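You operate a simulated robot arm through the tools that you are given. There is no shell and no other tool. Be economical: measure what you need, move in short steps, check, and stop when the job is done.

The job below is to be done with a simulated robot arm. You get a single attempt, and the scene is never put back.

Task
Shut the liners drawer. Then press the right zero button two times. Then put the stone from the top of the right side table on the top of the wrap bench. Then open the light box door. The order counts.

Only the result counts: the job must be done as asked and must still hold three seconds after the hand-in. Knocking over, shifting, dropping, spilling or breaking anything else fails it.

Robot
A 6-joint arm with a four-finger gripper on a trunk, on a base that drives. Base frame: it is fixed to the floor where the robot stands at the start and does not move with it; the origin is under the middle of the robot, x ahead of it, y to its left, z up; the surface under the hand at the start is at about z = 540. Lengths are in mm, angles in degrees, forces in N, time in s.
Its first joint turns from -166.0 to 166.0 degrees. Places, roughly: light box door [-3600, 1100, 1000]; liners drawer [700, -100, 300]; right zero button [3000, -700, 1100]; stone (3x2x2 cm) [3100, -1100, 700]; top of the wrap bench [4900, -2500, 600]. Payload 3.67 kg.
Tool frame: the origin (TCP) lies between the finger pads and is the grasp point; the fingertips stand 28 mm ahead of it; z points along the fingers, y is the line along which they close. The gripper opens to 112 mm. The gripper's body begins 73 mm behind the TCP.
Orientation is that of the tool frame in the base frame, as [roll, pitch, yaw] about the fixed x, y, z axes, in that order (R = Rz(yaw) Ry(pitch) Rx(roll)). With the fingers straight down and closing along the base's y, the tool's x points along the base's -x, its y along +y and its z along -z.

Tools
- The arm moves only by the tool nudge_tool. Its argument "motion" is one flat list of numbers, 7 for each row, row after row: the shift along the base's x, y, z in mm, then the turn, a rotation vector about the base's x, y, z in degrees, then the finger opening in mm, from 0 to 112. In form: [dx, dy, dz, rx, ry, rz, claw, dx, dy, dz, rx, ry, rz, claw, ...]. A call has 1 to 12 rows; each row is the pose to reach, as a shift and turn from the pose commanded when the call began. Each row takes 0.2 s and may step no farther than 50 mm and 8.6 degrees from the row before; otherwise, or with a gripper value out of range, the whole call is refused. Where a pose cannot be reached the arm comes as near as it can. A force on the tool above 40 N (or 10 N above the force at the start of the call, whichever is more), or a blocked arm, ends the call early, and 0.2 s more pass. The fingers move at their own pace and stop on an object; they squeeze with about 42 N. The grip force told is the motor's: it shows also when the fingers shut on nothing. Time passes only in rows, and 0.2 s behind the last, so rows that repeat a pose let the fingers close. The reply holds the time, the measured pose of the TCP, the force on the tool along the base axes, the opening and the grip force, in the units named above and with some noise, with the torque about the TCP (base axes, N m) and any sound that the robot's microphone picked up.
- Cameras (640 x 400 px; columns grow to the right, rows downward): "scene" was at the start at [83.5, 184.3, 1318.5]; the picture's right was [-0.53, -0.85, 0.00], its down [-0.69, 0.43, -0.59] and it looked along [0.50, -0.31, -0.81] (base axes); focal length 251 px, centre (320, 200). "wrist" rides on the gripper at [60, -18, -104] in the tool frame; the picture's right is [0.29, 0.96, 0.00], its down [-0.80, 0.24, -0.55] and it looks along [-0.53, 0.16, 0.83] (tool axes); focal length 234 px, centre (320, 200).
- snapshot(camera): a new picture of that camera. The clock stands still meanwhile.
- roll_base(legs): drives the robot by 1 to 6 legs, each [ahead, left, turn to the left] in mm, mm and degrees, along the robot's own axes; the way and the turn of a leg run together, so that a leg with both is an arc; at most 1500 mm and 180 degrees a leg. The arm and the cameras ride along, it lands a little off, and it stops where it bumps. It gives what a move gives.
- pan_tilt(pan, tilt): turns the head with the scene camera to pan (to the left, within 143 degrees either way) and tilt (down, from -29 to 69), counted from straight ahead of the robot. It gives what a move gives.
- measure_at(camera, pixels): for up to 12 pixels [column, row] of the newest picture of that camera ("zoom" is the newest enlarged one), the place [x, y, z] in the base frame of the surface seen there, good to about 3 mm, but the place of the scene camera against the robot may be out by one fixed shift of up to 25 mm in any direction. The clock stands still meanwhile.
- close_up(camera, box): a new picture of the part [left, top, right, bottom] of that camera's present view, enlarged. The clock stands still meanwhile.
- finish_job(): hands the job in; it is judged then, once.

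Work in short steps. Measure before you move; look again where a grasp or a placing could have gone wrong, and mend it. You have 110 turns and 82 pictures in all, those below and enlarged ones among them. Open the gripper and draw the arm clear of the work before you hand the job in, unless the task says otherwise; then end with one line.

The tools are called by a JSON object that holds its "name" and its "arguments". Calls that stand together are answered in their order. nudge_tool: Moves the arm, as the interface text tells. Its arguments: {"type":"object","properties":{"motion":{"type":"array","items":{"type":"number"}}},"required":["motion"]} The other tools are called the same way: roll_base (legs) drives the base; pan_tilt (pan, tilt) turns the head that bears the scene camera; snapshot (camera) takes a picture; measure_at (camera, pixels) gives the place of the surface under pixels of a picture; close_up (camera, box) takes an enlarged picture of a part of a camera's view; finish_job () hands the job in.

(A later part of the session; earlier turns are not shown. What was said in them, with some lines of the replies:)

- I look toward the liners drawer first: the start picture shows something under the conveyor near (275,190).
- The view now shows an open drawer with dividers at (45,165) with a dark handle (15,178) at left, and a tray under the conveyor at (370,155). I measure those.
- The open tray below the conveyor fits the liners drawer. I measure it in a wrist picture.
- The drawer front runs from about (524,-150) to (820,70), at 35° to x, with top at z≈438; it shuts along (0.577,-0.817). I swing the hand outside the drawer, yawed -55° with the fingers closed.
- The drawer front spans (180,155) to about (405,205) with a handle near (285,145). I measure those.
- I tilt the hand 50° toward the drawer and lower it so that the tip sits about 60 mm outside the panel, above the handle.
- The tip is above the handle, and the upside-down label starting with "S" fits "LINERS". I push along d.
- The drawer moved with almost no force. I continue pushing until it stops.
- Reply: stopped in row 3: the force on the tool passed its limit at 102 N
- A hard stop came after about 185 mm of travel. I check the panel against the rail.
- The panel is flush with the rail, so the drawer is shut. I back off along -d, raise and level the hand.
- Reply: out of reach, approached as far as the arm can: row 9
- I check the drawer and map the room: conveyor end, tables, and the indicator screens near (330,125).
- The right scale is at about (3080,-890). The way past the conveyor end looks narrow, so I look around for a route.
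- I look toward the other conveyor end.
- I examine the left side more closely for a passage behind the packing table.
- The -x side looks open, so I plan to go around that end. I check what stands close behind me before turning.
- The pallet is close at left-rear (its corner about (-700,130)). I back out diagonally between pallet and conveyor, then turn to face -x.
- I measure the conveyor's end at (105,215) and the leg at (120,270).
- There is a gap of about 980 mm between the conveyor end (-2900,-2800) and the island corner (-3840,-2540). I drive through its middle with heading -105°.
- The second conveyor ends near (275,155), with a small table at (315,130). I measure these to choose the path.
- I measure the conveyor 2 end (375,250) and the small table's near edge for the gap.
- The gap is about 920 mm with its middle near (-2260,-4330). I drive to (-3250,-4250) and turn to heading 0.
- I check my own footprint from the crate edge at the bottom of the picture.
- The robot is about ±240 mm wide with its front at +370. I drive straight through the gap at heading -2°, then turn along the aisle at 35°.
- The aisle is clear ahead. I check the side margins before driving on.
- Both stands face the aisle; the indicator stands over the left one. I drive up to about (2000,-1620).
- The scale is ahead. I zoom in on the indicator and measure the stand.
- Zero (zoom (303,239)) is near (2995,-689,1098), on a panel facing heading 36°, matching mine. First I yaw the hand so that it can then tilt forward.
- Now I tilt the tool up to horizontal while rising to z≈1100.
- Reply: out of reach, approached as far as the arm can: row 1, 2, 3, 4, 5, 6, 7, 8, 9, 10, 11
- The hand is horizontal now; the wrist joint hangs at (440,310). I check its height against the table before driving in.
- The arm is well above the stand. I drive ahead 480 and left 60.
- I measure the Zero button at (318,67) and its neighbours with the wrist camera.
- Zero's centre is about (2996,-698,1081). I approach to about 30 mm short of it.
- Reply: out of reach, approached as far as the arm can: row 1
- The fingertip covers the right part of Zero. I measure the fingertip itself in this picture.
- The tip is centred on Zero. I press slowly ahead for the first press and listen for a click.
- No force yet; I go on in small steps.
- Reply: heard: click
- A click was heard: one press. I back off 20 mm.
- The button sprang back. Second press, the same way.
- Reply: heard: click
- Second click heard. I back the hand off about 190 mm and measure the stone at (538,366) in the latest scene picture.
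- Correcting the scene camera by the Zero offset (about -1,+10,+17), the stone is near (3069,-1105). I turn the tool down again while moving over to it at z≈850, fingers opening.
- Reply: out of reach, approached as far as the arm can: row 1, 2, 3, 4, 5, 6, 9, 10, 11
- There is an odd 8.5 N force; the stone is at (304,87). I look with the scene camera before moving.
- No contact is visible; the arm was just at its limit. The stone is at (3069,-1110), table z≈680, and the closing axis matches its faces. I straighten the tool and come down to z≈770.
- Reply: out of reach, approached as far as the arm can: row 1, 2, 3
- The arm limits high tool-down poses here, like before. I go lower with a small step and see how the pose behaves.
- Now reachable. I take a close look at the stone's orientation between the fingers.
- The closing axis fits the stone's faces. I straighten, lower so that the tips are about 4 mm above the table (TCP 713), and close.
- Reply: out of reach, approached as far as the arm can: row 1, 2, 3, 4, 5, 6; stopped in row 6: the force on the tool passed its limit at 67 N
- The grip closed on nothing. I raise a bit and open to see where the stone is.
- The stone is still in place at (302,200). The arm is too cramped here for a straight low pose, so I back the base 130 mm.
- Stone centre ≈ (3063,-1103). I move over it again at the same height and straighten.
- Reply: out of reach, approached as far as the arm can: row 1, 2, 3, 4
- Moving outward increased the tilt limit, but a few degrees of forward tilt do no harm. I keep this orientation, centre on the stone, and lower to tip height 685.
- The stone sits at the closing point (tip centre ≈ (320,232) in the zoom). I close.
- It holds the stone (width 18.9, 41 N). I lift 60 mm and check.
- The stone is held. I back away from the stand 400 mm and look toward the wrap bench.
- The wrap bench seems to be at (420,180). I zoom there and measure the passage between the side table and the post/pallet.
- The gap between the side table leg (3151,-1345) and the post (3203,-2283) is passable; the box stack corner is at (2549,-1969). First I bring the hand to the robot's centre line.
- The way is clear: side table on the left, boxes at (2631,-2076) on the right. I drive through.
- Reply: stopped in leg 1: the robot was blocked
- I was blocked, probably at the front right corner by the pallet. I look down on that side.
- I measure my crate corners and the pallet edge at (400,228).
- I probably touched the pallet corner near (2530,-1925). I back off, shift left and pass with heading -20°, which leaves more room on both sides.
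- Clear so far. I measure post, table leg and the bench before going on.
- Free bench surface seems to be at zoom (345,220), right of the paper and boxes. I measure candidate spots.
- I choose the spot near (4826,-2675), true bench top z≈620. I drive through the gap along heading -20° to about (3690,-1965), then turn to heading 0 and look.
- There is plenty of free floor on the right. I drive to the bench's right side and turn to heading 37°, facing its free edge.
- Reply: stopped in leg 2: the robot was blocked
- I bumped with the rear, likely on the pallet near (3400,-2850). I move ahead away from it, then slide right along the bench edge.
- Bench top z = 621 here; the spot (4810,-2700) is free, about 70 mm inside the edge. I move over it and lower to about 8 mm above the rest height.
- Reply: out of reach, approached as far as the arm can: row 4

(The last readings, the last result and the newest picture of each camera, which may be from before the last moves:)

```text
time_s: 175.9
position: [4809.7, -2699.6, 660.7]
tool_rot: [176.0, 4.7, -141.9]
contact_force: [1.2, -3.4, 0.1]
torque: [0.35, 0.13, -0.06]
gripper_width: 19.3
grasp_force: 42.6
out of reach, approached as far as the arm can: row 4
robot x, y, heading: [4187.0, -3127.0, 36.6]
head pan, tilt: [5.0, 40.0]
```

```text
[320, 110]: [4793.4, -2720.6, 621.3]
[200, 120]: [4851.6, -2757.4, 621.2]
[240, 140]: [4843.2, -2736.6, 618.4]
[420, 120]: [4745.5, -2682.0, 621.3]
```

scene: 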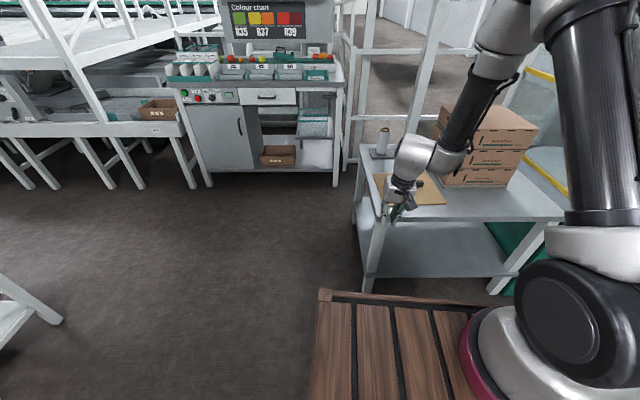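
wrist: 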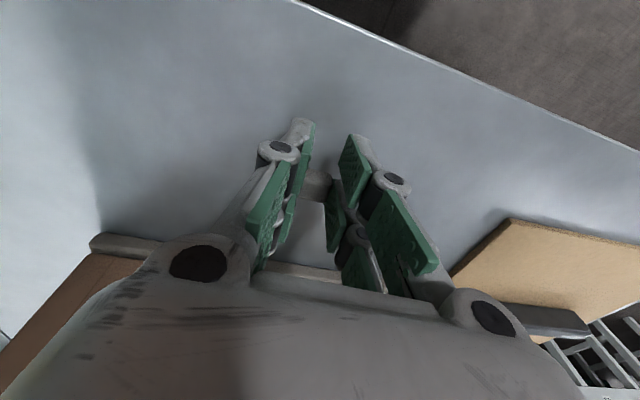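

A small side force of 3.4 N shows up; I check the distance to the box stack.

{"name": "measure_at", "arguments": {"camera": "wrist", "pixels": [[120, 242], [100, 245], [300, 268], [330, 275], [110, 280], [70, 320], [480, 240], [512, 220]]}}

{"name": "nudge_tool", "arguments": {"motion": [0, 0, 0, 0, 0, 0, 0]}}

```text
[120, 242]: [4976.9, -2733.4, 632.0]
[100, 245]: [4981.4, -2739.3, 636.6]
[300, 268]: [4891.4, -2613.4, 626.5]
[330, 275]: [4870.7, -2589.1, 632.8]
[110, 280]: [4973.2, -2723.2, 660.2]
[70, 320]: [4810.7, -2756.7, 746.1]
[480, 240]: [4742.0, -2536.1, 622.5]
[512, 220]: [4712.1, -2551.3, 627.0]
```

```text
time_s: 176.3
position: [4809.8, -2700.2, 660.7]
tool_rot: [176.0, 4.8, -143.8]
contact_force: [0.4, 0.5, -0.4]
torque: [0.0, -0.01, -0.01]
gripper_width: 18.9
grasp_force: 42.6
robot x, y, heading: [4189.1, -3129.4, 36.5]
head pan, tilt: [5.0, 40.0]
```

The force was only transient, and the boxes are over 100 mm away. I lower the last 8 mm and open.

{"name": "nudge_tool", "arguments": {"motion": [0, 0, -4, 0, 0, 0, 0, 0, 0, -8, 0, 0, 0, 0, 0, 0, -8, 0, 0, 0, 0, 0, 0, -8, 0, 0, 0, 30, 0, 0, -8, 0, 0, 0, 50, 0, 0, -8, 0, 0, 0, 50, 0, 0, 20, 0, 0, 0, 50, 0, 0, 60, 0, 0, 0, 50]}}

{"name": "snapshot", "arguments": {"camera": "wrist"}}

```text
time_s: 178.1
position: [4810.6, -2700.1, 720.5]
tool_rot: [175.9, 4.8, -144.2]
contact_force: [-2.6, 1.9, 0.7]
torque: [-0.18, -0.21, -0.06]
gripper_width: 50.2
grasp_force: 0.1
robot x, y, heading: [4188.2, -3131.6, 36.7]
head pan, tilt: [5.0, 40.0]
```

```text
21 pictures are left
```

wrist: 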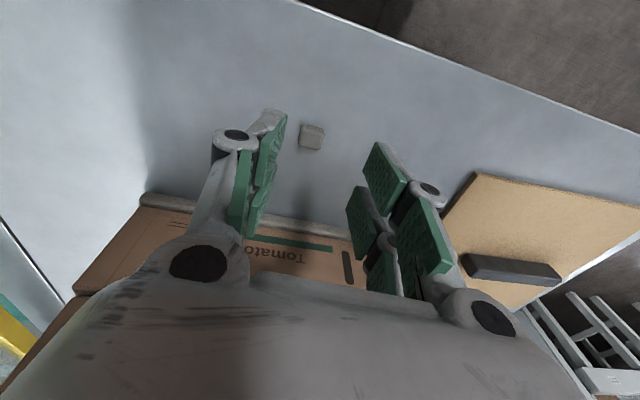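

The stone rests on the bench at (312,137). I raise the hand, back away from the bench, and turn toward the way back (heading 160°).

{"name": "nudge_tool", "arguments": {"motion": [0, 0, 40, 0, 0, 0, 50, -25, -19, 60, 0, 0, 0, 30, -50, -38, 60, 0, 0, 0, 0, -80, -60, 60, 0, 0, 0, 0]}}

{"name": "roll_base", "arguments": {"legs": [[-180, 0, 0], [0, 0, 60], [0, 0, 63]]}}

{"name": "pan_tilt", "arguments": {"pan": -10, "tilt": 35}}

{"name": "snapshot", "arguments": {"camera": "scene"}}

```text
time_s: 179.1
position: [4766.5, -2732.0, 781.8]
tool_rot: [175.8, 4.9, -143.9]
contact_force: [-0.3, -0.1, -0.5]
torque: [-0.02, -0.01, 0.01]
gripper_width: 0.0
grasp_force: 35.6
out of reach, approached as far as the arm can: row 3, 4
robot x, y, heading: [4190.8, -3126.2, 36.6]
head pan, tilt: [5.0, 40.0]
```

```text
time_s: 186.0
position: [3390.6, -2978.6, 782.6]
tool_rot: [175.6, 4.8, -20.1]
contact_force: [0.1, 0.8, -0.3]
torque: [-0.01, -0.02, 0.02]
gripper_width: 0.1
grasp_force: 35.7
robot x, y, heading: [4047.1, -3242.1, 160.1]
head pan, tilt: [5.0, 40.0]
```

```text
time_s: 186.8
position: [3390.0, -2979.9, 782.1]
tool_rot: [175.6, 4.8, -20.1]
contact_force: [-1.0, -0.5, -0.2]
torque: [0.01, 0.02, -0.03]
gripper_width: 0.0
grasp_force: 36.1
robot x, y, heading: [4043.0, -3234.9, 160.3]
head pan, tilt: [-10.0, 35.0]
```

```text
20 pictures are left
```

scene: 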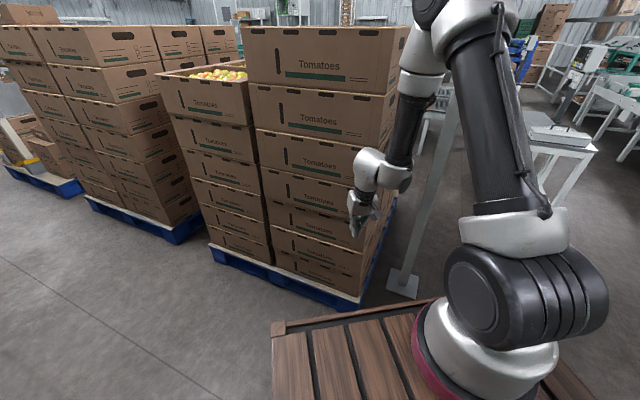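

The box stacks stand square, and the wall-side lane on the left looks wide open. I measure pallet edges and the lane.

{"name": "measure_at", "arguments": {"camera": "scene", "pixels": [[358, 307], [212, 258], [178, 243], [85, 200], [70, 195], [10, 170], [400, 290], [100, 300], [365, 290], [310, 200], [20, 230], [200, 350]]}}

{"name": "pan_tilt", "arguments": {"pan": 55, "tilt": 20}}

{"name": "snapshot", "arguments": {"camera": "scene"}}

{"name": "measure_at", "arguments": {"camera": "scene", "pixels": [[320, 200], [250, 200], [200, 200], [150, 200], [280, 150], [320, 170], [240, 160], [360, 180], [400, 200], [300, 140], [200, 160], [450, 250]]}}

```text
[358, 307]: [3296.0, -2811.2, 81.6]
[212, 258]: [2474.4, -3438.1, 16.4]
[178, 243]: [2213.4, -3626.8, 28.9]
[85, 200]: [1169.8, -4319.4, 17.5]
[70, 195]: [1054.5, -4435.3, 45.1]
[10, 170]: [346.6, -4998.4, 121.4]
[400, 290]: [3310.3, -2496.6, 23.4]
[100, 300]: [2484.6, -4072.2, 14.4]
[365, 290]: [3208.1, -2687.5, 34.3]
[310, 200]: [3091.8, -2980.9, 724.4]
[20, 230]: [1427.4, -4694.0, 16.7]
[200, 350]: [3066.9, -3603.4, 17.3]
```

```text
time_s: 188.2
position: [3390.6, -2978.7, 782.9]
tool_rot: [175.6, 4.8, -20.0]
contact_force: [-0.4, -0.1, -0.5]
torque: [-0.03, -0.01, -0.03]
gripper_width: 0.0
grasp_force: 35.9
robot x, y, heading: [4041.0, -3241.2, 160.3]
head pan, tilt: [55.0, 20.0]
```

```text
19 pictures are left
```

scene: 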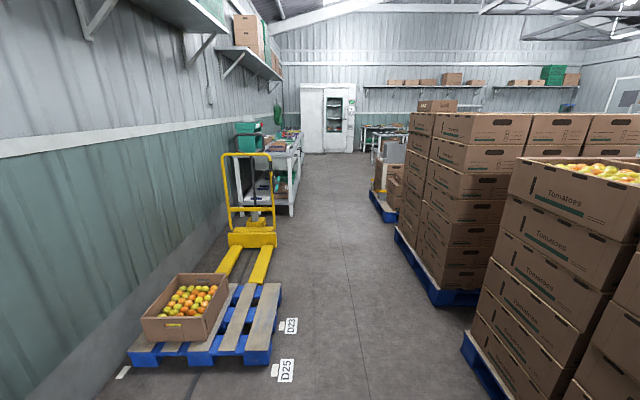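

```text
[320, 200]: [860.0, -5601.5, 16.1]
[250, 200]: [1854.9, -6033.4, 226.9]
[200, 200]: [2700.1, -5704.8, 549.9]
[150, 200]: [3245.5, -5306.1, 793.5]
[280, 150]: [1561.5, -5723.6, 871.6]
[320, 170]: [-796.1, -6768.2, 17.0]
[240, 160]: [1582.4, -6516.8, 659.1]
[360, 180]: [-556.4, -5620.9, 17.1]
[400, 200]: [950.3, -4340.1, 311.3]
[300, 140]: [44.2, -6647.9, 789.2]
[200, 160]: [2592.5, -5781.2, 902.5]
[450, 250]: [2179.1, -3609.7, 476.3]
```

A long clear lane leads straight back. I measure its left border.

{"name": "measure_at", "arguments": {"camera": "scene", "pixels": [[270, 358], [282, 285], [274, 240], [293, 213], [302, 155], [366, 180], [382, 215], [330, 153], [372, 150], [346, 160]]}}

```text
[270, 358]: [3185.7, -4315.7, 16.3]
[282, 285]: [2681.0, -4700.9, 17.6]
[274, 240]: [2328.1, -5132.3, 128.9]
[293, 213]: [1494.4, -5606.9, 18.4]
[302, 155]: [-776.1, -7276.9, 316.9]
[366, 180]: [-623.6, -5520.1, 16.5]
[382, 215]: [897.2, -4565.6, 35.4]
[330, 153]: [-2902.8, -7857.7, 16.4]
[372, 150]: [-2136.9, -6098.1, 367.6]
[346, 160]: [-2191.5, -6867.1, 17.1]
```

The lane is free between d≈4290 and 5360 along heading 215°. I turn and drive along it.

{"name": "roll_base", "arguments": {"legs": [[0, 0, 54.7], [1450, -170, 0], [1450, 0, 0], [1450, 0, 0]]}}

```text
time_s: 211.4
position: [-126.2, -6060.9, 781.2]
tool_rot: [175.7, 4.8, 36.4]
contact_force: [0.0, -0.2, 0.2]
torque: [-0.01, 0.0, 0.02]
gripper_width: 0.1
grasp_force: 34.8
robot x, y, heading: [450.1, -5661.0, -143.3]
head pan, tilt: [55.0, 20.0]
```

On track. I correct the heading and continue to the end of the lane, then turn right toward the conveyor ends.

{"name": "roll_base", "arguments": {"legs": [[0, 0, -1.7], [1450, -60, 0], [1450, 0, 0], [0, 0, -90]]}}

{"name": "pan_tilt", "arguments": {"pan": 0, "tilt": 25}}

{"name": "snapshot", "arguments": {"camera": "scene"}}

{"name": "measure_at", "arguments": {"camera": "scene", "pixels": [[320, 150], [250, 200], [200, 200], [150, 200], [280, 150], [260, 120], [400, 180], [450, 200], [500, 250], [300, 130]]}}

```text
time_s: 229.6
position: [-2357.1, -6708.6, 781.4]
tool_rot: [175.5, 4.8, -53.6]
contact_force: [-0.5, 0.7, -0.1]
torque: [0.0, 0.03, 0.01]
gripper_width: 0.1
grasp_force: 36.0
robot x, y, heading: [-1958.4, -7284.4, 126.6]
head pan, tilt: [55.0, 20.0]
```

```text
time_s: 230.8
position: [-2359.0, -6707.2, 782.4]
tool_rot: [175.5, 4.9, -53.7]
contact_force: [0.3, -0.5, 0.0]
torque: [0.01, -0.01, -0.01]
gripper_width: 0.2
grasp_force: 35.4
robot x, y, heading: [-1956.1, -7281.4, 126.9]
head pan, tilt: [0.0, 25.0]
```

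```text
18 pictures are left
```

scene: 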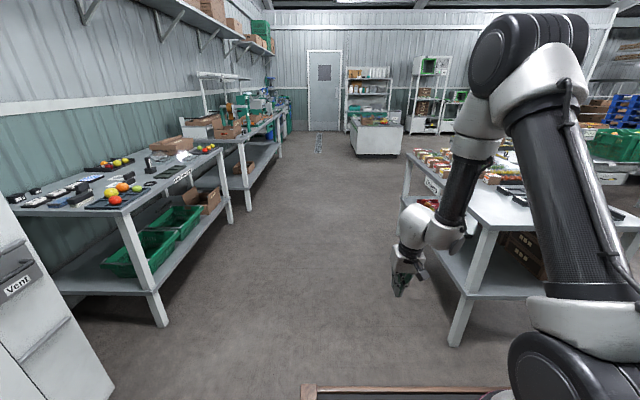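

```text
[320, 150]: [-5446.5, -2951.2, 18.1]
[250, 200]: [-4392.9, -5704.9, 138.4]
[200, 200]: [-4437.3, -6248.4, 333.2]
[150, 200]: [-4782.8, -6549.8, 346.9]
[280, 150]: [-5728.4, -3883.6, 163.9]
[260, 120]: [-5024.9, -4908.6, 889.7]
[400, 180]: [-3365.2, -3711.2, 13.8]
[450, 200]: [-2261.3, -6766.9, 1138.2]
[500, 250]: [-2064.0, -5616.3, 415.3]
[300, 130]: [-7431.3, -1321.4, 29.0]
```

The corridor is clear. I go along it, then turn to heading 75° toward the known gap between island and conveyor end.

{"name": "roll_base", "arguments": {"legs": [[1500, 130, 0], [1500, 40, 0], [0, 0, -52]]}}

```text
refused: leg 1 is longer than a leg can be; nothing moved
```

The leg was slightly too long; I split it.

{"name": "roll_base", "arguments": {"legs": [[1000, 100, 0], [1000, 40, 0], [1000, 30, 0], [0, 0, -52]]}}

```text
time_s: 248.0
position: [-3651.7, -4289.5, 782.4]
tool_rot: [175.6, 4.9, -107.0]
contact_force: [0.2, -0.3, 0.3]
torque: [-0.01, 0.01, 0.02]
gripper_width: 0.0
grasp_force: 35.4
robot x, y, heading: [-3871.4, -4953.1, 73.5]
head pan, tilt: [0.0, 25.0]
```

Lined up. I drive through the gap to about (-3150,-1750).

{"name": "roll_base", "arguments": {"legs": [[1150, 84, 0], [1181, 84, 0], [945, 40, 0]]}}

{"name": "pan_tilt", "arguments": {"pan": 25, "tilt": 15}}

{"name": "snapshot", "arguments": {"camera": "scene"}}

```text
time_s: 264.0
position: [-2908.3, -1088.7, 781.5]
tool_rot: [175.6, 4.9, -107.0]
contact_force: [-1.0, -0.1, -0.9]
torque: [0.03, -0.04, -0.03]
gripper_width: 0.1
grasp_force: 35.8
robot x, y, heading: [-3130.1, -1758.3, 73.5]
head pan, tilt: [0.0, 25.0]
```

```text
time_s: 264.9
position: [-2907.8, -1089.0, 781.8]
tool_rot: [175.6, 4.8, -107.0]
contact_force: [-0.6, -0.1, 1.2]
torque: [-0.03, 0.0, 0.03]
gripper_width: 0.0
grasp_force: 35.5
robot x, y, heading: [-3129.1, -1759.0, 73.3]
head pan, tilt: [25.0, 15.0]
```

```text
17 pictures are left
```

scene: 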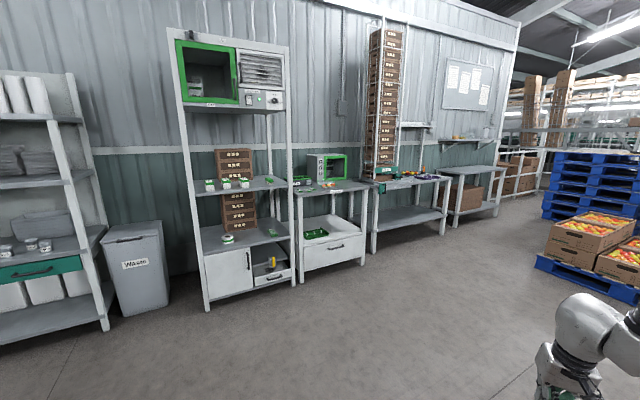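

I zoom in on the green-framed boxes and measure both.

{"name": "close_up", "arguments": {"camera": "scene", "box": [160, 20, 380, 160]}}

{"name": "measure_at", "arguments": {"camera": "scene", "pixels": [[330, 165], [313, 168], [346, 168], [232, 75], [178, 75], [320, 185], [300, 192], [370, 185], [300, 275], [365, 262], [255, 275]]}}

```text
2.86 times, centred on (270, 90) of scene
```

zoom: 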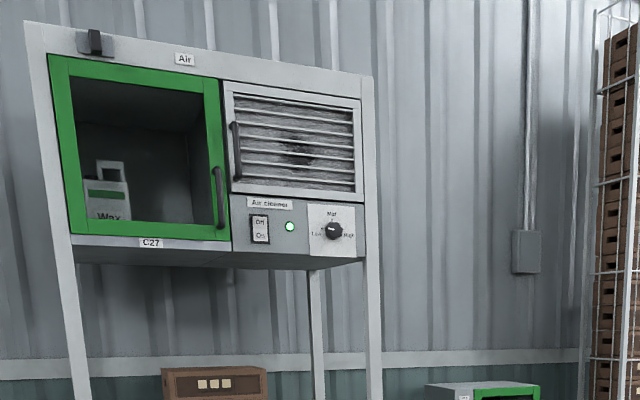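

```text
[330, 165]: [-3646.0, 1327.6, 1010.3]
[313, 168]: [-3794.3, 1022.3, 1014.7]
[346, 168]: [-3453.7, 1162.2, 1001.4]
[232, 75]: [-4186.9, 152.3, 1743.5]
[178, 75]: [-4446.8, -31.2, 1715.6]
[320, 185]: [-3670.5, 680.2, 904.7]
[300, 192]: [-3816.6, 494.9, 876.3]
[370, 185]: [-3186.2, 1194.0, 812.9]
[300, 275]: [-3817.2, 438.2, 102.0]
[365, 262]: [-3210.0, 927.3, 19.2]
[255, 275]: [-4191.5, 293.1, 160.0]
```

The light box is the lower one at about (-3620,1130,1000). I drive in front of it and face it (heading 129°).

{"name": "roll_base", "arguments": {"legs": [[930, 130, 0], [930, 130, 0], [0, 0, 55.7]]}}

{"name": "pan_tilt", "arguments": {"pan": 5, "tilt": 15}}

{"name": "snapshot", "arguments": {"camera": "scene"}}

```text
time_s: 276.8
position: [-3250.8, 665.9, 782.6]
tool_rot: [175.6, 4.9, -52.4]
contact_force: [-0.8, -0.4, 0.1]
torque: [0.01, 0.0, 0.01]
gripper_width: 0.0
grasp_force: 35.2
robot x, y, heading: [-2841.3, 98.6, 127.8]
head pan, tilt: [25.0, 15.0]
```

```text
time_s: 277.6
position: [-3250.3, 665.4, 781.8]
tool_rot: [175.6, 5.0, -52.4]
contact_force: [0.2, 0.8, -0.4]
torque: [-0.02, -0.05, 0.01]
gripper_width: 0.1
grasp_force: 35.5
robot x, y, heading: [-2836.9, 100.2, 128.0]
head pan, tilt: [5.0, 15.0]
```

```text
15 pictures are left
```

scene: 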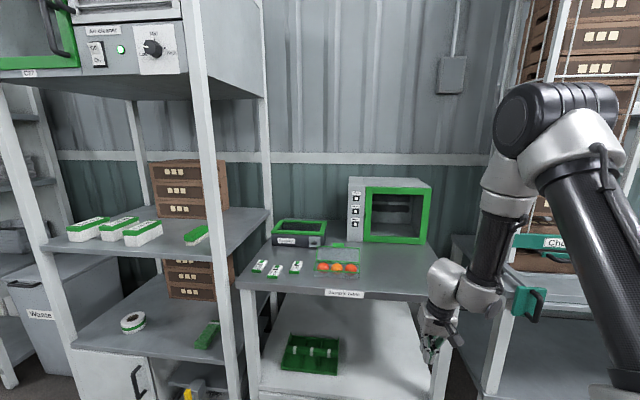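

{"name": "close_up", "arguments": {"camera": "scene", "box": [330, 165, 450, 255]}}

{"name": "measure_at", "arguments": {"camera": "scene", "pixels": [[367, 215], [425, 215], [395, 193], [395, 240], [350, 200], [350, 235], [240, 285], [440, 295], [340, 270], [290, 235], [425, 235], [430, 188]]}}

```text
4.44 times, centred on (390, 210) of scene
```

zoom: 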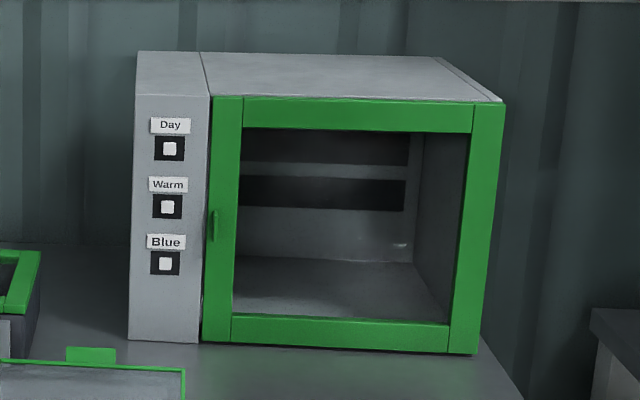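

```text
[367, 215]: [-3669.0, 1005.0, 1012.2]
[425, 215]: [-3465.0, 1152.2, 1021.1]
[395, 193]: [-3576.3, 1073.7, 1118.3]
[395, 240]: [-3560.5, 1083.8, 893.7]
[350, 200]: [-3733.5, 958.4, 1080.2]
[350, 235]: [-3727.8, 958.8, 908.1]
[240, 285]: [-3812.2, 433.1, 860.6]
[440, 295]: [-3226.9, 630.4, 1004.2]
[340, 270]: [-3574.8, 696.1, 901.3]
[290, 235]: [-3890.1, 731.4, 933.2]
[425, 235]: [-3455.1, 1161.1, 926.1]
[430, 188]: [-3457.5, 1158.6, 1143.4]
```

The door is the green frame; its pull tab is at zoom (214,225) on the left stile, so the hinge is at the right. I raise the hand and tilt it horizontal before driving in over the table.

{"name": "nudge_tool", "arguments": {"motion": [-9, -7, 25, 6.62, 5.17, 0, 0, -17, -14, 50, 13.2, 10.3, 0, 0, -26, -20, 75, 19.9, 15.5, 0, 0, -35, -27, 100, 26.5, 20.7, 0, 0, -44, -34, 125, 33.1, 25.9, 0, 0, -52, -41, 150, 39.7, 31, 0, 0, -61, -48, 175, 46.3, 36.2, 0, 0, -70, -54, 200, 53, 41.4, 0, 0, -78, -61, 220, 59.6, 46.5, 0, 0, -87, -68, 235, 66.2, 51.7, 0, 40]}}

{"name": "roll_base", "arguments": {"legs": [[300, 0, -2]]}}

{"name": "snapshot", "arguments": {"camera": "wrist"}}

```text
time_s: 279.8
position: [-3350.6, 599.8, 1016.3]
tool_rot: [151.1, 88.9, -76.7]
contact_force: [-0.1, -0.7, 0.4]
torque: [-0.03, 0.0, 0.04]
gripper_width: 40.2
grasp_force: 0.1
out of reach, approached as far as the arm can: row 1, 2, 6, 7, 8, 9, 10
robot x, y, heading: [-2841.8, 98.2, 127.9]
head pan, tilt: [5.0, 15.0]
```

```text
time_s: 281.9
position: [-3513.9, 858.2, 1015.3]
tool_rot: [155.6, 88.7, -74.2]
contact_force: [0.3, 0.5, -0.6]
torque: [0.0, -0.03, -0.01]
gripper_width: 40.1
grasp_force: 0.0
robot x, y, heading: [-3022.5, 341.9, 125.9]
head pan, tilt: [5.0, 15.0]
```

```text
13 pictures are left
```

wrist: 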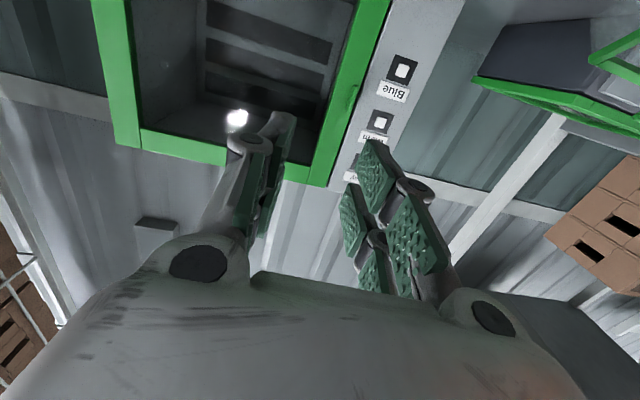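

The pull tab appears near (355,95) on the stile in the (inverted) wrist view. I zoom in and measure.

{"name": "close_up", "arguments": {"camera": "wrist", "box": [300, 40, 420, 120]}}

{"name": "measure_at", "arguments": {"camera": "wrist", "pixels": [[355, 92], [353, 100], [340, 90], [350, 90], [375, 70], [330, 150], [120, 100], [365, 50], [322, 175], [360, 85], [352, 108]]}}

```text
5.00 times, centred on (360, 80) of wrist
```

zoom: 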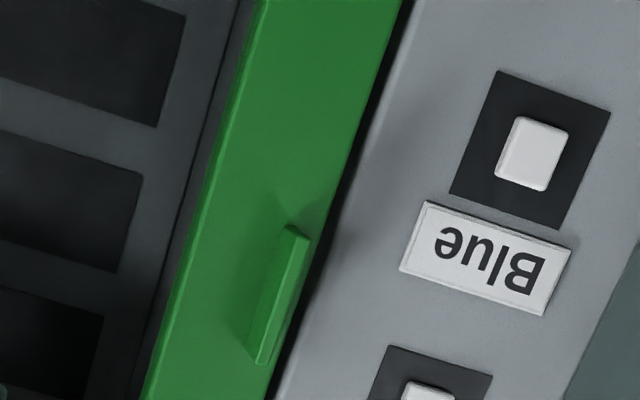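

```text
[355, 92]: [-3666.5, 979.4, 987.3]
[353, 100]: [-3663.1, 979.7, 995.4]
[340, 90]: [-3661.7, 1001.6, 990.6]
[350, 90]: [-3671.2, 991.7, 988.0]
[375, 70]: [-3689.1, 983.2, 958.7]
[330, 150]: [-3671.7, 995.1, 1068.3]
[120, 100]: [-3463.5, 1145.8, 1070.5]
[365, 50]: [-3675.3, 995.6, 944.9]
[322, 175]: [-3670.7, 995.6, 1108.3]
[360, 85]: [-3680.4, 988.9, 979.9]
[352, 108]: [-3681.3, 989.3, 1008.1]
```

The tab is a ridge about 14 mm proud and 30 mm tall at (-3665,980,992), beside the stile's edge. I approach to 40 mm short of it, aligned with the door's normal, opening 30.

{"name": "nudge_tool", "arguments": {"motion": [-29, 19, -8, 0, 0, -1.1, 30, -58, 37, -16, 0, 0, -2.2, 30, -87, 56, -23, 0, 0, -3.3, 30, -117, 74, -23, 0, 0, -4.4, 30]}}

{"name": "close_up", "arguments": {"camera": "wrist", "box": [220, 60, 420, 200]}}

```text
time_s: 282.9
position: [-3632.7, 931.9, 992.4]
tool_rot: [155.2, 88.7, -79.0]
contact_force: [-0.6, -0.3, -0.8]
torque: [0.0, -0.01, 0.02]
gripper_width: 29.9
grasp_force: 0.0
robot x, y, heading: [-3016.6, 341.4, 126.0]
head pan, tilt: [5.0, 15.0]
```

```text
2.86 times, centred on (320, 130) of wrist
```

zoom: 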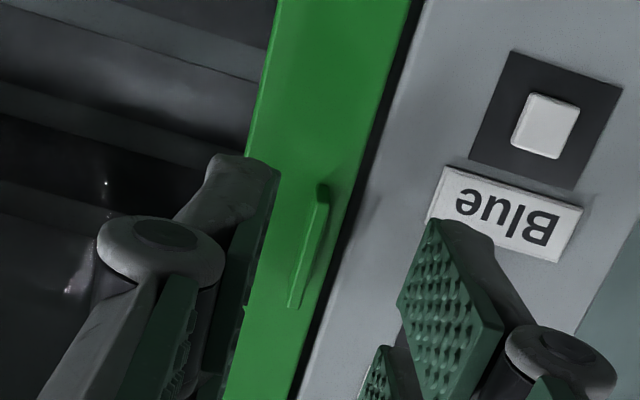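

The tab sits between the fingers. I re-measure it from here.

{"name": "measure_at", "arguments": {"camera": "zoom", "pixels": [[322, 190], [316, 220], [308, 250], [300, 280], [294, 302], [340, 150], [280, 300], [290, 200]]}}

```text
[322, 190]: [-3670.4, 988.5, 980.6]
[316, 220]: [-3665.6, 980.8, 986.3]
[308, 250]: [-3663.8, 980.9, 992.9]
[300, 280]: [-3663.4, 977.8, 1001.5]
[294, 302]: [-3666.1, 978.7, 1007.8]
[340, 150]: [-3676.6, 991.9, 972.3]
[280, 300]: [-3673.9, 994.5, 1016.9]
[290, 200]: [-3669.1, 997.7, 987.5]
```

I advance 40 mm so the tips straddle the ridge, and close.

{"name": "nudge_tool", "arguments": {"motion": [-10, 17, 2, 0, 0, 0, 30, -18, 28, 2, 0, 0, 0, 30, -21.8, 33.6, 2, 0, 0, 0, 30, -21.8, 33.6, 2, 0, 0, 0, 10, -21.8, 33.6, 2, 0, 0, 0, 0, -21.8, 33.6, 2, 0, 0, 0, 0]}}

{"name": "close_up", "arguments": {"camera": "wrist", "box": [220, 60, 420, 200]}}

```text
time_s: 284.2
position: [-3654.0, 964.1, 994.1]
tool_rot: [157.8, 88.9, -76.5]
contact_force: [-2.2, -1.1, 0.0]
torque: [0.22, -0.84, 0.05]
gripper_width: 6.2
grasp_force: 41.1
robot x, y, heading: [-3019.4, 339.0, 126.0]
head pan, tilt: [5.0, 15.0]
```

```text
2.86 times, centred on (320, 130) of wrist
```

zoom: 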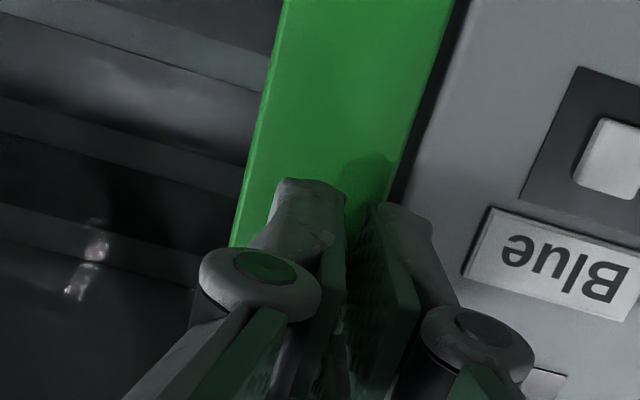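

The grip holds the tab (6.2 mm). I pull it along the arc about the hinge near (-3455,1158), first 20°.

{"name": "nudge_tool", "arguments": {"motion": [7, -7, 0, 0, 0, 2, 0, 14, -13.4, 0, 0, 0, 4, 0, 28.9, -25.8, 0, 0, 0, 8, 0, 44.7, -37.1, 0, 0, 0, 12, 0, 61.2, -47.3, 0, 0, 0, 16, 0, 78.4, -56.4, 0, 0, 0, 20, 0]}}

{"name": "snapshot", "arguments": {"camera": "wrist"}}

```text
time_s: 285.6
position: [-3574.7, 907.4, 994.4]
tool_rot: [156.8, 88.9, -57.1]
contact_force: [-9.0, -13.7, -5.6]
torque: [0.23, -1.19, 0.38]
gripper_width: 6.0
grasp_force: 41.2
robot x, y, heading: [-3019.1, 342.2, 125.9]
head pan, tilt: [5.0, 15.0]
```

```text
9 pictures are left
```

wrist: 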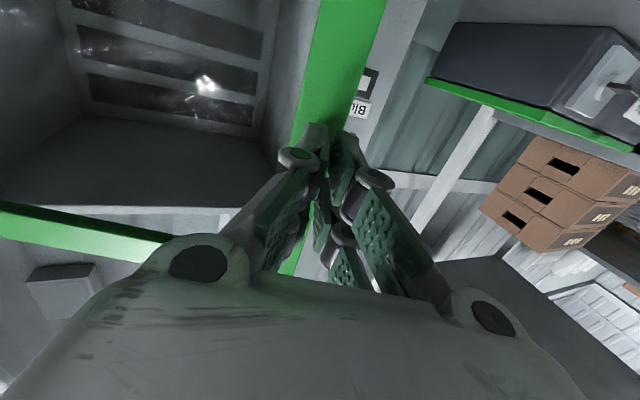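

The door swings with the hand; the force is mildly radial, so I widen the arc slightly and continue another 24°.

{"name": "nudge_tool", "arguments": {"motion": [18, -9.5, 0, 0, 0, 4, 0, 36.5, -16.5, 0, 0, 0, 8, 0, 56, -22, 0, 0, 0, 12, 0, 75.6, -26, 0, 0, 0, 16, 0, 95.5, -28.6, 0, 0, 0, 20, 0, 115.4, -29.8, 0, 0, 0, 24, 0]}}

```text
time_s: 286.4
position: [-3563.0, 906.1, 991.3]
tool_rot: [119.4, 89.5, -83.6]
contact_force: [-2.2, -5.8, 6.5]
torque: [0.95, 0.41, -0.06]
gripper_width: 5.8
grasp_force: 41.4
out of reach, approached as far as the arm can: row 2, 3
robot x, y, heading: [-3019.8, 336.6, 126.0]
head pan, tilt: [5.0, 15.0]
stopped in row 3: the force on the tool passed its limit at 48 N (the readings are from after the stop); the commanded pose is now the measured one
```

The arm cannot turn further this way. The door is about 20° open; I release the tab and back the fingers off along their own direction, then look.

{"name": "nudge_tool", "arguments": {"motion": [0, 0, 0, 0, 0, 0, 30, 0, 0, 0, 0, 0, 0, 40, 14, -6, 0, 0, 0, 0, 40, 32, -18, 0, 0, 0, 0, 40, 40, -60, 0, 0, 0, -8, 40, 42, -100, 0, 0, 0, -16, 0, 42, -100, 0, 0, 0, -24, 0]}}

{"name": "roll_base", "arguments": {"legs": [[-100, 0, 0]]}}

{"name": "pan_tilt", "arguments": {"pan": 5, "tilt": 20}}

{"name": "snapshot", "arguments": {"camera": "scene"}}

```text
time_s: 287.6
position: [-3563.5, 876.6, 981.7]
tool_rot: [119.9, 89.4, -90.3]
contact_force: [5.6, 9.4, -0.6]
torque: [-0.12, 0.2, -0.33]
gripper_width: 46.0
grasp_force: 5.9
out of reach, approached as far as the arm can: row 3, 4, 5
robot x, y, heading: [-3016.6, 337.4, 126.2]
head pan, tilt: [5.0, 15.0]
stopped in row 5: the force on the tool passed its limit at 53 N (the readings are from after the stop); the commanded pose is now the measured one
```

```text
time_s: 288.5
position: [-3546.4, 860.4, 982.1]
tool_rot: [116.5, 89.5, -94.1]
contact_force: [-1.5, -0.6, -0.4]
torque: [0.02, 0.04, 0.0]
gripper_width: 40.0
grasp_force: 0.2
robot x, y, heading: [-3003.8, 323.9, 126.0]
head pan, tilt: [5.0, 15.0]
stopped in leg 1: the force on the tool passed its limit at 52 N (the readings are from after the stop); the commanded pose is now the measured one
```

```text
time_s: 289.1
position: [-3547.6, 860.7, 982.1]
tool_rot: [113.9, 89.6, -96.7]
contact_force: [0.6, -0.3, -0.1]
torque: [0.02, 0.03, -0.02]
gripper_width: 39.9
grasp_force: 0.1
robot x, y, heading: [-3005.7, 324.0, 126.0]
head pan, tilt: [5.0, 20.0]
```

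```text
8 pictures are left
```

scene: 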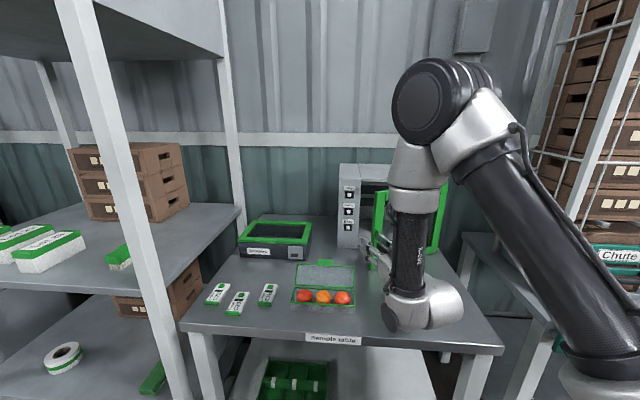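

The hand is caught on the door edge. I check with the wrist camera.

{"name": "snapshot", "arguments": {"camera": "wrist"}}

{"name": "measure_at", "arguments": {"camera": "wrist", "pixels": [[320, 50], [340, 100], [300, 100], [360, 50], [280, 50], [250, 60], [380, 100], [320, 20], [345, 130], [100, 220]]}}

```text
7 pictures are left
```

wrist: 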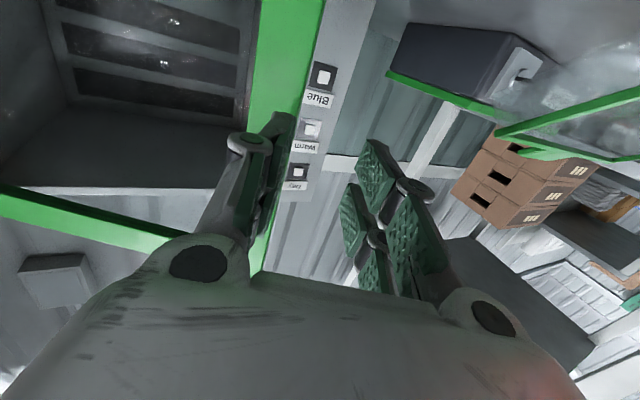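

```text
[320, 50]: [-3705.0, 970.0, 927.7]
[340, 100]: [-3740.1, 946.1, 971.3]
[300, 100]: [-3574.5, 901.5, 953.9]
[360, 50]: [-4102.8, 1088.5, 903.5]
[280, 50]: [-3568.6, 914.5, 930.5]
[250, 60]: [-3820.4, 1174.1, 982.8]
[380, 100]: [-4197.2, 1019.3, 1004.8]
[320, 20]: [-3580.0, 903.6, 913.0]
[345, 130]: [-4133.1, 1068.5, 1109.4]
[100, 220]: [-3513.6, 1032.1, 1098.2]
```

The door is about 28° open; the fingers still straddle the tab. I withdraw along the tool axis.

{"name": "nudge_tool", "arguments": {"motion": [13, -8, 0, 0, 0, 0, 50, 26, -15, 0, 0, 0, 0, 50, 43, -25, 0, 0, 0, 0, 50]}}

```text
time_s: 289.9
position: [-3546.7, 854.9, 975.7]
tool_rot: [110.3, 89.6, -100.3]
contact_force: [0.1, -0.6, -0.3]
torque: [-0.01, -0.03, -0.03]
gripper_width: 50.2
grasp_force: 0.0
out of reach, approached as far as the arm can: row 1, 2, 3
robot x, y, heading: [-3006.0, 324.1, 125.9]
head pan, tilt: [5.0, 20.0]
```

The wrist is at its limit, so I turn the tool back to the right while withdrawing along the door's normal.

{"name": "nudge_tool", "arguments": {"motion": [5, -2, 0, 0, 0, -5, 50, 14, -6, 4, 0, 0, -10, 50, 25, -11, 8, 0, 0, -15, 50, 38, -17, 12, 0, 0, -20, 50]}}

```text
time_s: 290.9
position: [-3508.0, 838.5, 987.8]
tool_rot: [111.3, 89.6, -119.5]
contact_force: [-0.5, 0.2, 0.3]
torque: [0.01, -0.02, -0.01]
gripper_width: 50.1
grasp_force: 0.0
robot x, y, heading: [-3007.3, 323.2, 125.7]
head pan, tilt: [5.0, 20.0]
```

The fingers are clear of the tab. I close them, go around the door's free edge (≈(-3580,903)) and insert the tips about 45 mm behind it, still well short of the control panel.

{"name": "nudge_tool", "arguments": {"motion": [12, -16, 0, 0, 0, 0, 0, -10, -18, 0, 0, 0, -1, 0, -45, -16, 0, 0, 0, -2, 0, -78, -12, 0, 0, 0, -3, 0, -92, 20, 0, 0, 0, -3, 0, -106, 54, 0, 0, 0, -3, 0]}}

{"name": "snapshot", "arguments": {"camera": "wrist"}}

```text
time_s: 292.3
position: [-3615.1, 892.1, 987.4]
tool_rot: [114.0, 89.6, -119.6]
contact_force: [0.4, 1.0, 0.8]
torque: [-0.04, -0.03, -0.05]
gripper_width: 0.4
grasp_force: 35.7
robot x, y, heading: [-3008.6, 320.0, 126.0]
head pan, tilt: [5.0, 20.0]
```

```text
6 pictures are left
```

wrist: 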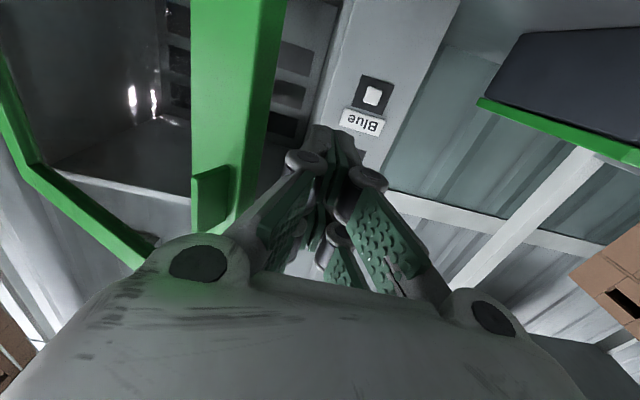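

The tips are behind the door's free edge. I sweep right along the arc to push the door open.

{"name": "nudge_tool", "arguments": {"motion": [28, -5, 0, 0, 0, 0, 0, 56, -9, 0, 0, 0, 0, 0, 78, -15, 0, 0, 0, 0, 0, 100, -19, 0, 0, 0, 0, 0, 137, -22, 0, 0, 0, 0, 0, 174, -22, 0, 0, 0, 0, 0, 210, -15, 0, 0, 0, 0, 0, 246, -5, 0, 0, 0, 0, 0, 268, 5, 0, 0, 0, 0, 0, 290, 17, 0, 0, 0, 0, 0]}}

{"name": "snapshot", "arguments": {"camera": "wrist"}}

```text
time_s: 292.9
position: [-3567.7, 879.9, 987.1]
tool_rot: [126.3, 89.6, -106.7]
contact_force: [-0.1, -0.2, 0.3]
torque: [-0.01, -0.02, 0.0]
gripper_width: 0.0
grasp_force: 35.7
robot x, y, heading: [-3008.0, 326.4, 126.3]
head pan, tilt: [5.0, 20.0]
stopped in row 3: the force on the tool passed its limit at 50 N (the readings are from after the stop); the commanded pose is now the measured one
```

```text
5 pictures are left
```

wrist: 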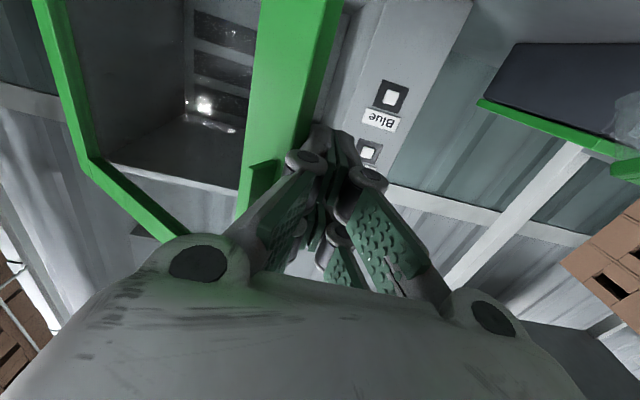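

I hit the edge too fast and shallow. I measure where the door edge is now before inserting deeper.

{"name": "measure_at", "arguments": {"camera": "wrist", "pixels": [[325, 60], [315, 100], [270, 60], [255, 175], [335, 20], [300, 60], [250, 180]]}}

```text
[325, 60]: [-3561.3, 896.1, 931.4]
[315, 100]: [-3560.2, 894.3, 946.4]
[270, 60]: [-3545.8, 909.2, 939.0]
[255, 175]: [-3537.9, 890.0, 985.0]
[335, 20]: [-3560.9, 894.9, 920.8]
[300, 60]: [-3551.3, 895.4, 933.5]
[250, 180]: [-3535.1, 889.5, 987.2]
```

The edge is now at (-3561,895), θ≈32°. I insert deeper and push slowly along the tangent.

{"name": "nudge_tool", "arguments": {"motion": [-18, -12, 0, 0, 0, 0, 0, -32, 14, 0, 0, 0, 0, 0, -22, 12, 0, 0, 0, 0, 0, -12, 8, 0, 0, 0, 0, 0, -3, 4, 0, 0, 0, 0, 0, 6, 0, 0, 0, 0, 0, 0, 15, -4, 0, 0, 0, 0, 0, 24, -8, 0, 0, 0, 0, 0, 33, -12, 0, 0, 0, 0, 0, 42, -15, 0, 0, 0, 0, 0, 51, -18, 0, 0, 0, 0, 0, 60, -21, 0, 0, 0, 0, 0]}}

```text
time_s: 295.6
position: [-3507.2, 859.3, 986.7]
tool_rot: [123.7, 89.8, -109.0]
contact_force: [0.5, -1.0, 0.1]
torque: [-0.02, -0.04, -0.02]
gripper_width: 0.0
grasp_force: 35.1
robot x, y, heading: [-3007.7, 319.4, 126.1]
head pan, tilt: [5.0, 20.0]
```

No resistance, so the door follows. I keep pushing along the arc with a deeper bias.

{"name": "nudge_tool", "arguments": {"motion": [8, 8, 0, 0, 0, 0, 0, 22, 16, 0, 0, 0, 0, 0, 35, 16.5, 0, 0, 0, 0, 0, 48, 17, 0, 0, 0, 0, 0, 62, 17.5, 0, 0, 0, 0, 0, 75, 19, 0, 0, 0, 0, 0, 88, 21, 0, 0, 0, 0, 0, 101, 24, 0, 0, 0, 0, 0, 112, 27, 0, 0, 0, 0, 0, 123, 31, 0, 0, 0, 0, 0, 134, 34.5, 0, 0, 0, 0, 0, 145, 39, 0, 0, 0, 0, 0]}}

{"name": "snapshot", "arguments": {"camera": "wrist"}}

```text
time_s: 296.0
position: [-3502.0, 862.2, 988.1]
tool_rot: [135.2, 89.7, -96.9]
contact_force: [-3.2, -15.5, 2.7]
torque: [0.13, -0.02, -0.09]
gripper_width: 0.0
grasp_force: 35.5
robot x, y, heading: [-3002.4, 321.0, 126.2]
head pan, tilt: [5.0, 20.0]
stopped in row 2: the force on the tool passed its limit at 57 N (the readings are from after the stop); the commanded pose is now the measured one
```

```text
4 pictures are left
```

wrist: 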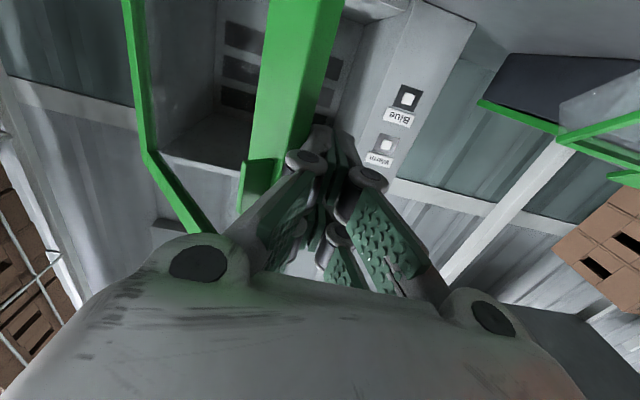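

The door is more open; the tip seems to press on the edge itself. I measure the edge again.

{"name": "measure_at", "arguments": {"camera": "wrist", "pixels": [[325, 60], [315, 100], [335, 20], [300, 60], [275, 60], [250, 170], [310, 120], [320, 60]]}}

```text
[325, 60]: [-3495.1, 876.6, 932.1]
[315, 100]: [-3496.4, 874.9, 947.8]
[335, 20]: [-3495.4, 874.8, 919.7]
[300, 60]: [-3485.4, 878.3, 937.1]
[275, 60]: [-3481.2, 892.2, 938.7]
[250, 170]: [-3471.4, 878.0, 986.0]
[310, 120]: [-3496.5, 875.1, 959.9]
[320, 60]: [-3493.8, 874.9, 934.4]
```

The edge is at (-3495,876), θ≈46°. I follow the arc exactly at constant insertion, slowly.

{"name": "nudge_tool", "arguments": {"motion": [10, -4, 0, 0, 0, 0, 0, 20, -5, 0, 0, 0, 0, 0, 30, -5.5, 0, 0, 0, 0, 0, 39.5, -5.5, 0, 0, 0, 0, 0, 49.5, -5.5, 0, 0, 0, 0, 0, 59.3, -5, 0, 0, 0, 0, 0, 69, -4, 0, 0, 0, 0, 0, 79, -3, 0, 0, 0, 0, 0, 89, -1.5, 0, 0, 0, 0, 0, 98.5, 0.5, 0, 0, 0, 0, 0, 108, 3, 0, 0, 0, 0, 0, 117.8, 5.5, 0, 0, 0, 0, 0]}}

```text
time_s: 297.4
position: [-3483.0, 859.6, 982.2]
tool_rot: [57.3, 89.5, -174.5]
contact_force: [-0.4, -17.5, 7.8]
torque: [0.17, -0.06, -0.02]
gripper_width: 0.2
grasp_force: 35.4
out of reach, approached as far as the arm can: row 3, 4, 5, 6
robot x, y, heading: [-3005.3, 316.7, 126.3]
head pan, tilt: [5.0, 20.0]
stopped in row 6: the force on the tool passed its limit at 51 N (the readings are from after the stop); the commanded pose is now the measured one
```

The arm is at its limit here, so I use the base to carry the hand along the arc: small legs back and to the right.

{"name": "roll_base", "arguments": {"legs": [[-32, -38, 0], [-22, -45, 0]]}}

```text
time_s: 298.8
position: [-3383.5, 867.9, 980.7]
tool_rot: [77.7, 89.7, -154.3]
contact_force: [-0.1, 0.4, -0.4]
torque: [0.02, 0.03, -0.02]
gripper_width: 0.0
grasp_force: 35.8
robot x, y, heading: [-2906.8, 327.8, 126.0]
head pan, tilt: [5.0, 20.0]
```

That worked smoothly. Two more small legs.

{"name": "roll_base", "arguments": {"legs": [[-13, -48, 0], [-4, -40, 0]]}}

{"name": "snapshot", "arguments": {"camera": "wrist"}}

{"name": "measure_at", "arguments": {"camera": "wrist", "pixels": [[325, 60], [315, 100], [300, 60], [275, 60], [250, 170], [230, 100], [320, 30]]}}

```text
time_s: 300.2
position: [-3303.2, 905.3, 982.0]
tool_rot: [75.0, 89.7, -156.8]
contact_force: [0.2, 0.4, 0.1]
torque: [0.05, 0.0, 0.0]
gripper_width: 0.2
grasp_force: 35.4
robot x, y, heading: [-2824.4, 366.2, 126.1]
head pan, tilt: [5.0, 20.0]
```

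```text
3 pictures are left
```

wrist: 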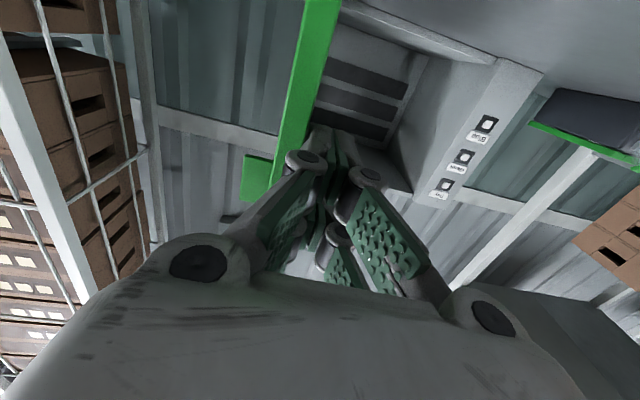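

```text
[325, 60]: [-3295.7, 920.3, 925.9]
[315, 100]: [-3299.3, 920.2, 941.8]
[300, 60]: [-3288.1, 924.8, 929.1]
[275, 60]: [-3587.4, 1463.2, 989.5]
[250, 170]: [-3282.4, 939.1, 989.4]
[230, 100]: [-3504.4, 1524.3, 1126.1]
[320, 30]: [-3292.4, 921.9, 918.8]
```

The door is about 88° open. I push it a little further, then withdraw straight back.

{"name": "roll_base", "arguments": {"legs": [[2, -38, 0], [0, 15, 0], [-300, 0, 0]]}}

{"name": "pan_tilt", "arguments": {"pan": 10, "tilt": 20}}

{"name": "snapshot", "arguments": {"camera": "scene"}}

```text
time_s: 303.1
position: [-3107.7, 674.9, 980.6]
tool_rot: [74.9, 89.7, -157.0]
contact_force: [0.2, -0.4, 0.7]
torque: [0.05, -0.01, 0.0]
gripper_width: 0.0
grasp_force: 35.3
robot x, y, heading: [-2628.4, 135.0, 126.5]
head pan, tilt: [5.0, 20.0]
```

```text
time_s: 303.8
position: [-3108.6, 675.2, 980.7]
tool_rot: [74.8, 89.8, -157.1]
contact_force: [-0.1, -0.7, -1.4]
torque: [-0.01, -0.02, -0.01]
gripper_width: 0.0
grasp_force: 35.8
robot x, y, heading: [-2631.2, 137.7, 126.4]
head pan, tilt: [10.0, 20.0]
```

```text
2 pictures are left
```

scene: 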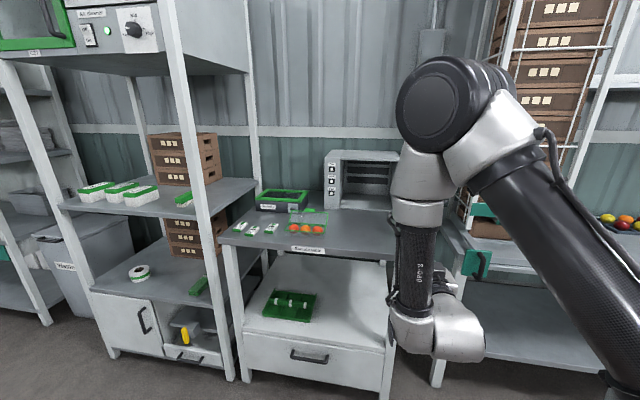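

The box stands open and the things around it are in place. I open the gripper with the arm clear, then hand in.

{"name": "nudge_tool", "arguments": {"motion": [0, 0, 0, 0, 0, 0, 60, 0, 0, 0, 0, 0, 0, 100, 0, 0, 0, 0, 0, 0, 100]}}

{"name": "finish_job", "arguments": {}}

```text
time_s: 304.6
position: [-3107.4, 675.1, 981.9]
tool_rot: [75.0, 89.7, -156.7]
contact_force: [-0.1, -0.4, -0.7]
torque: [0.01, -0.01, 0.03]
gripper_width: 99.7
grasp_force: 0.1
robot x, y, heading: [-2631.3, 135.5, 126.2]
head pan, tilt: [10.0, 20.0]
```

```text
The job is handed in.
```

All four steps are done in order and handed in: liners drawer shut, right zero button pressed twice (two clicks heard), stone on the wrap bench, and light box door open past 88°. The base was blocked twice on the way to the bench, probably by the pallet of tomato boxes; the stacks looked square afterwards, but I did not measure whether they shifted.
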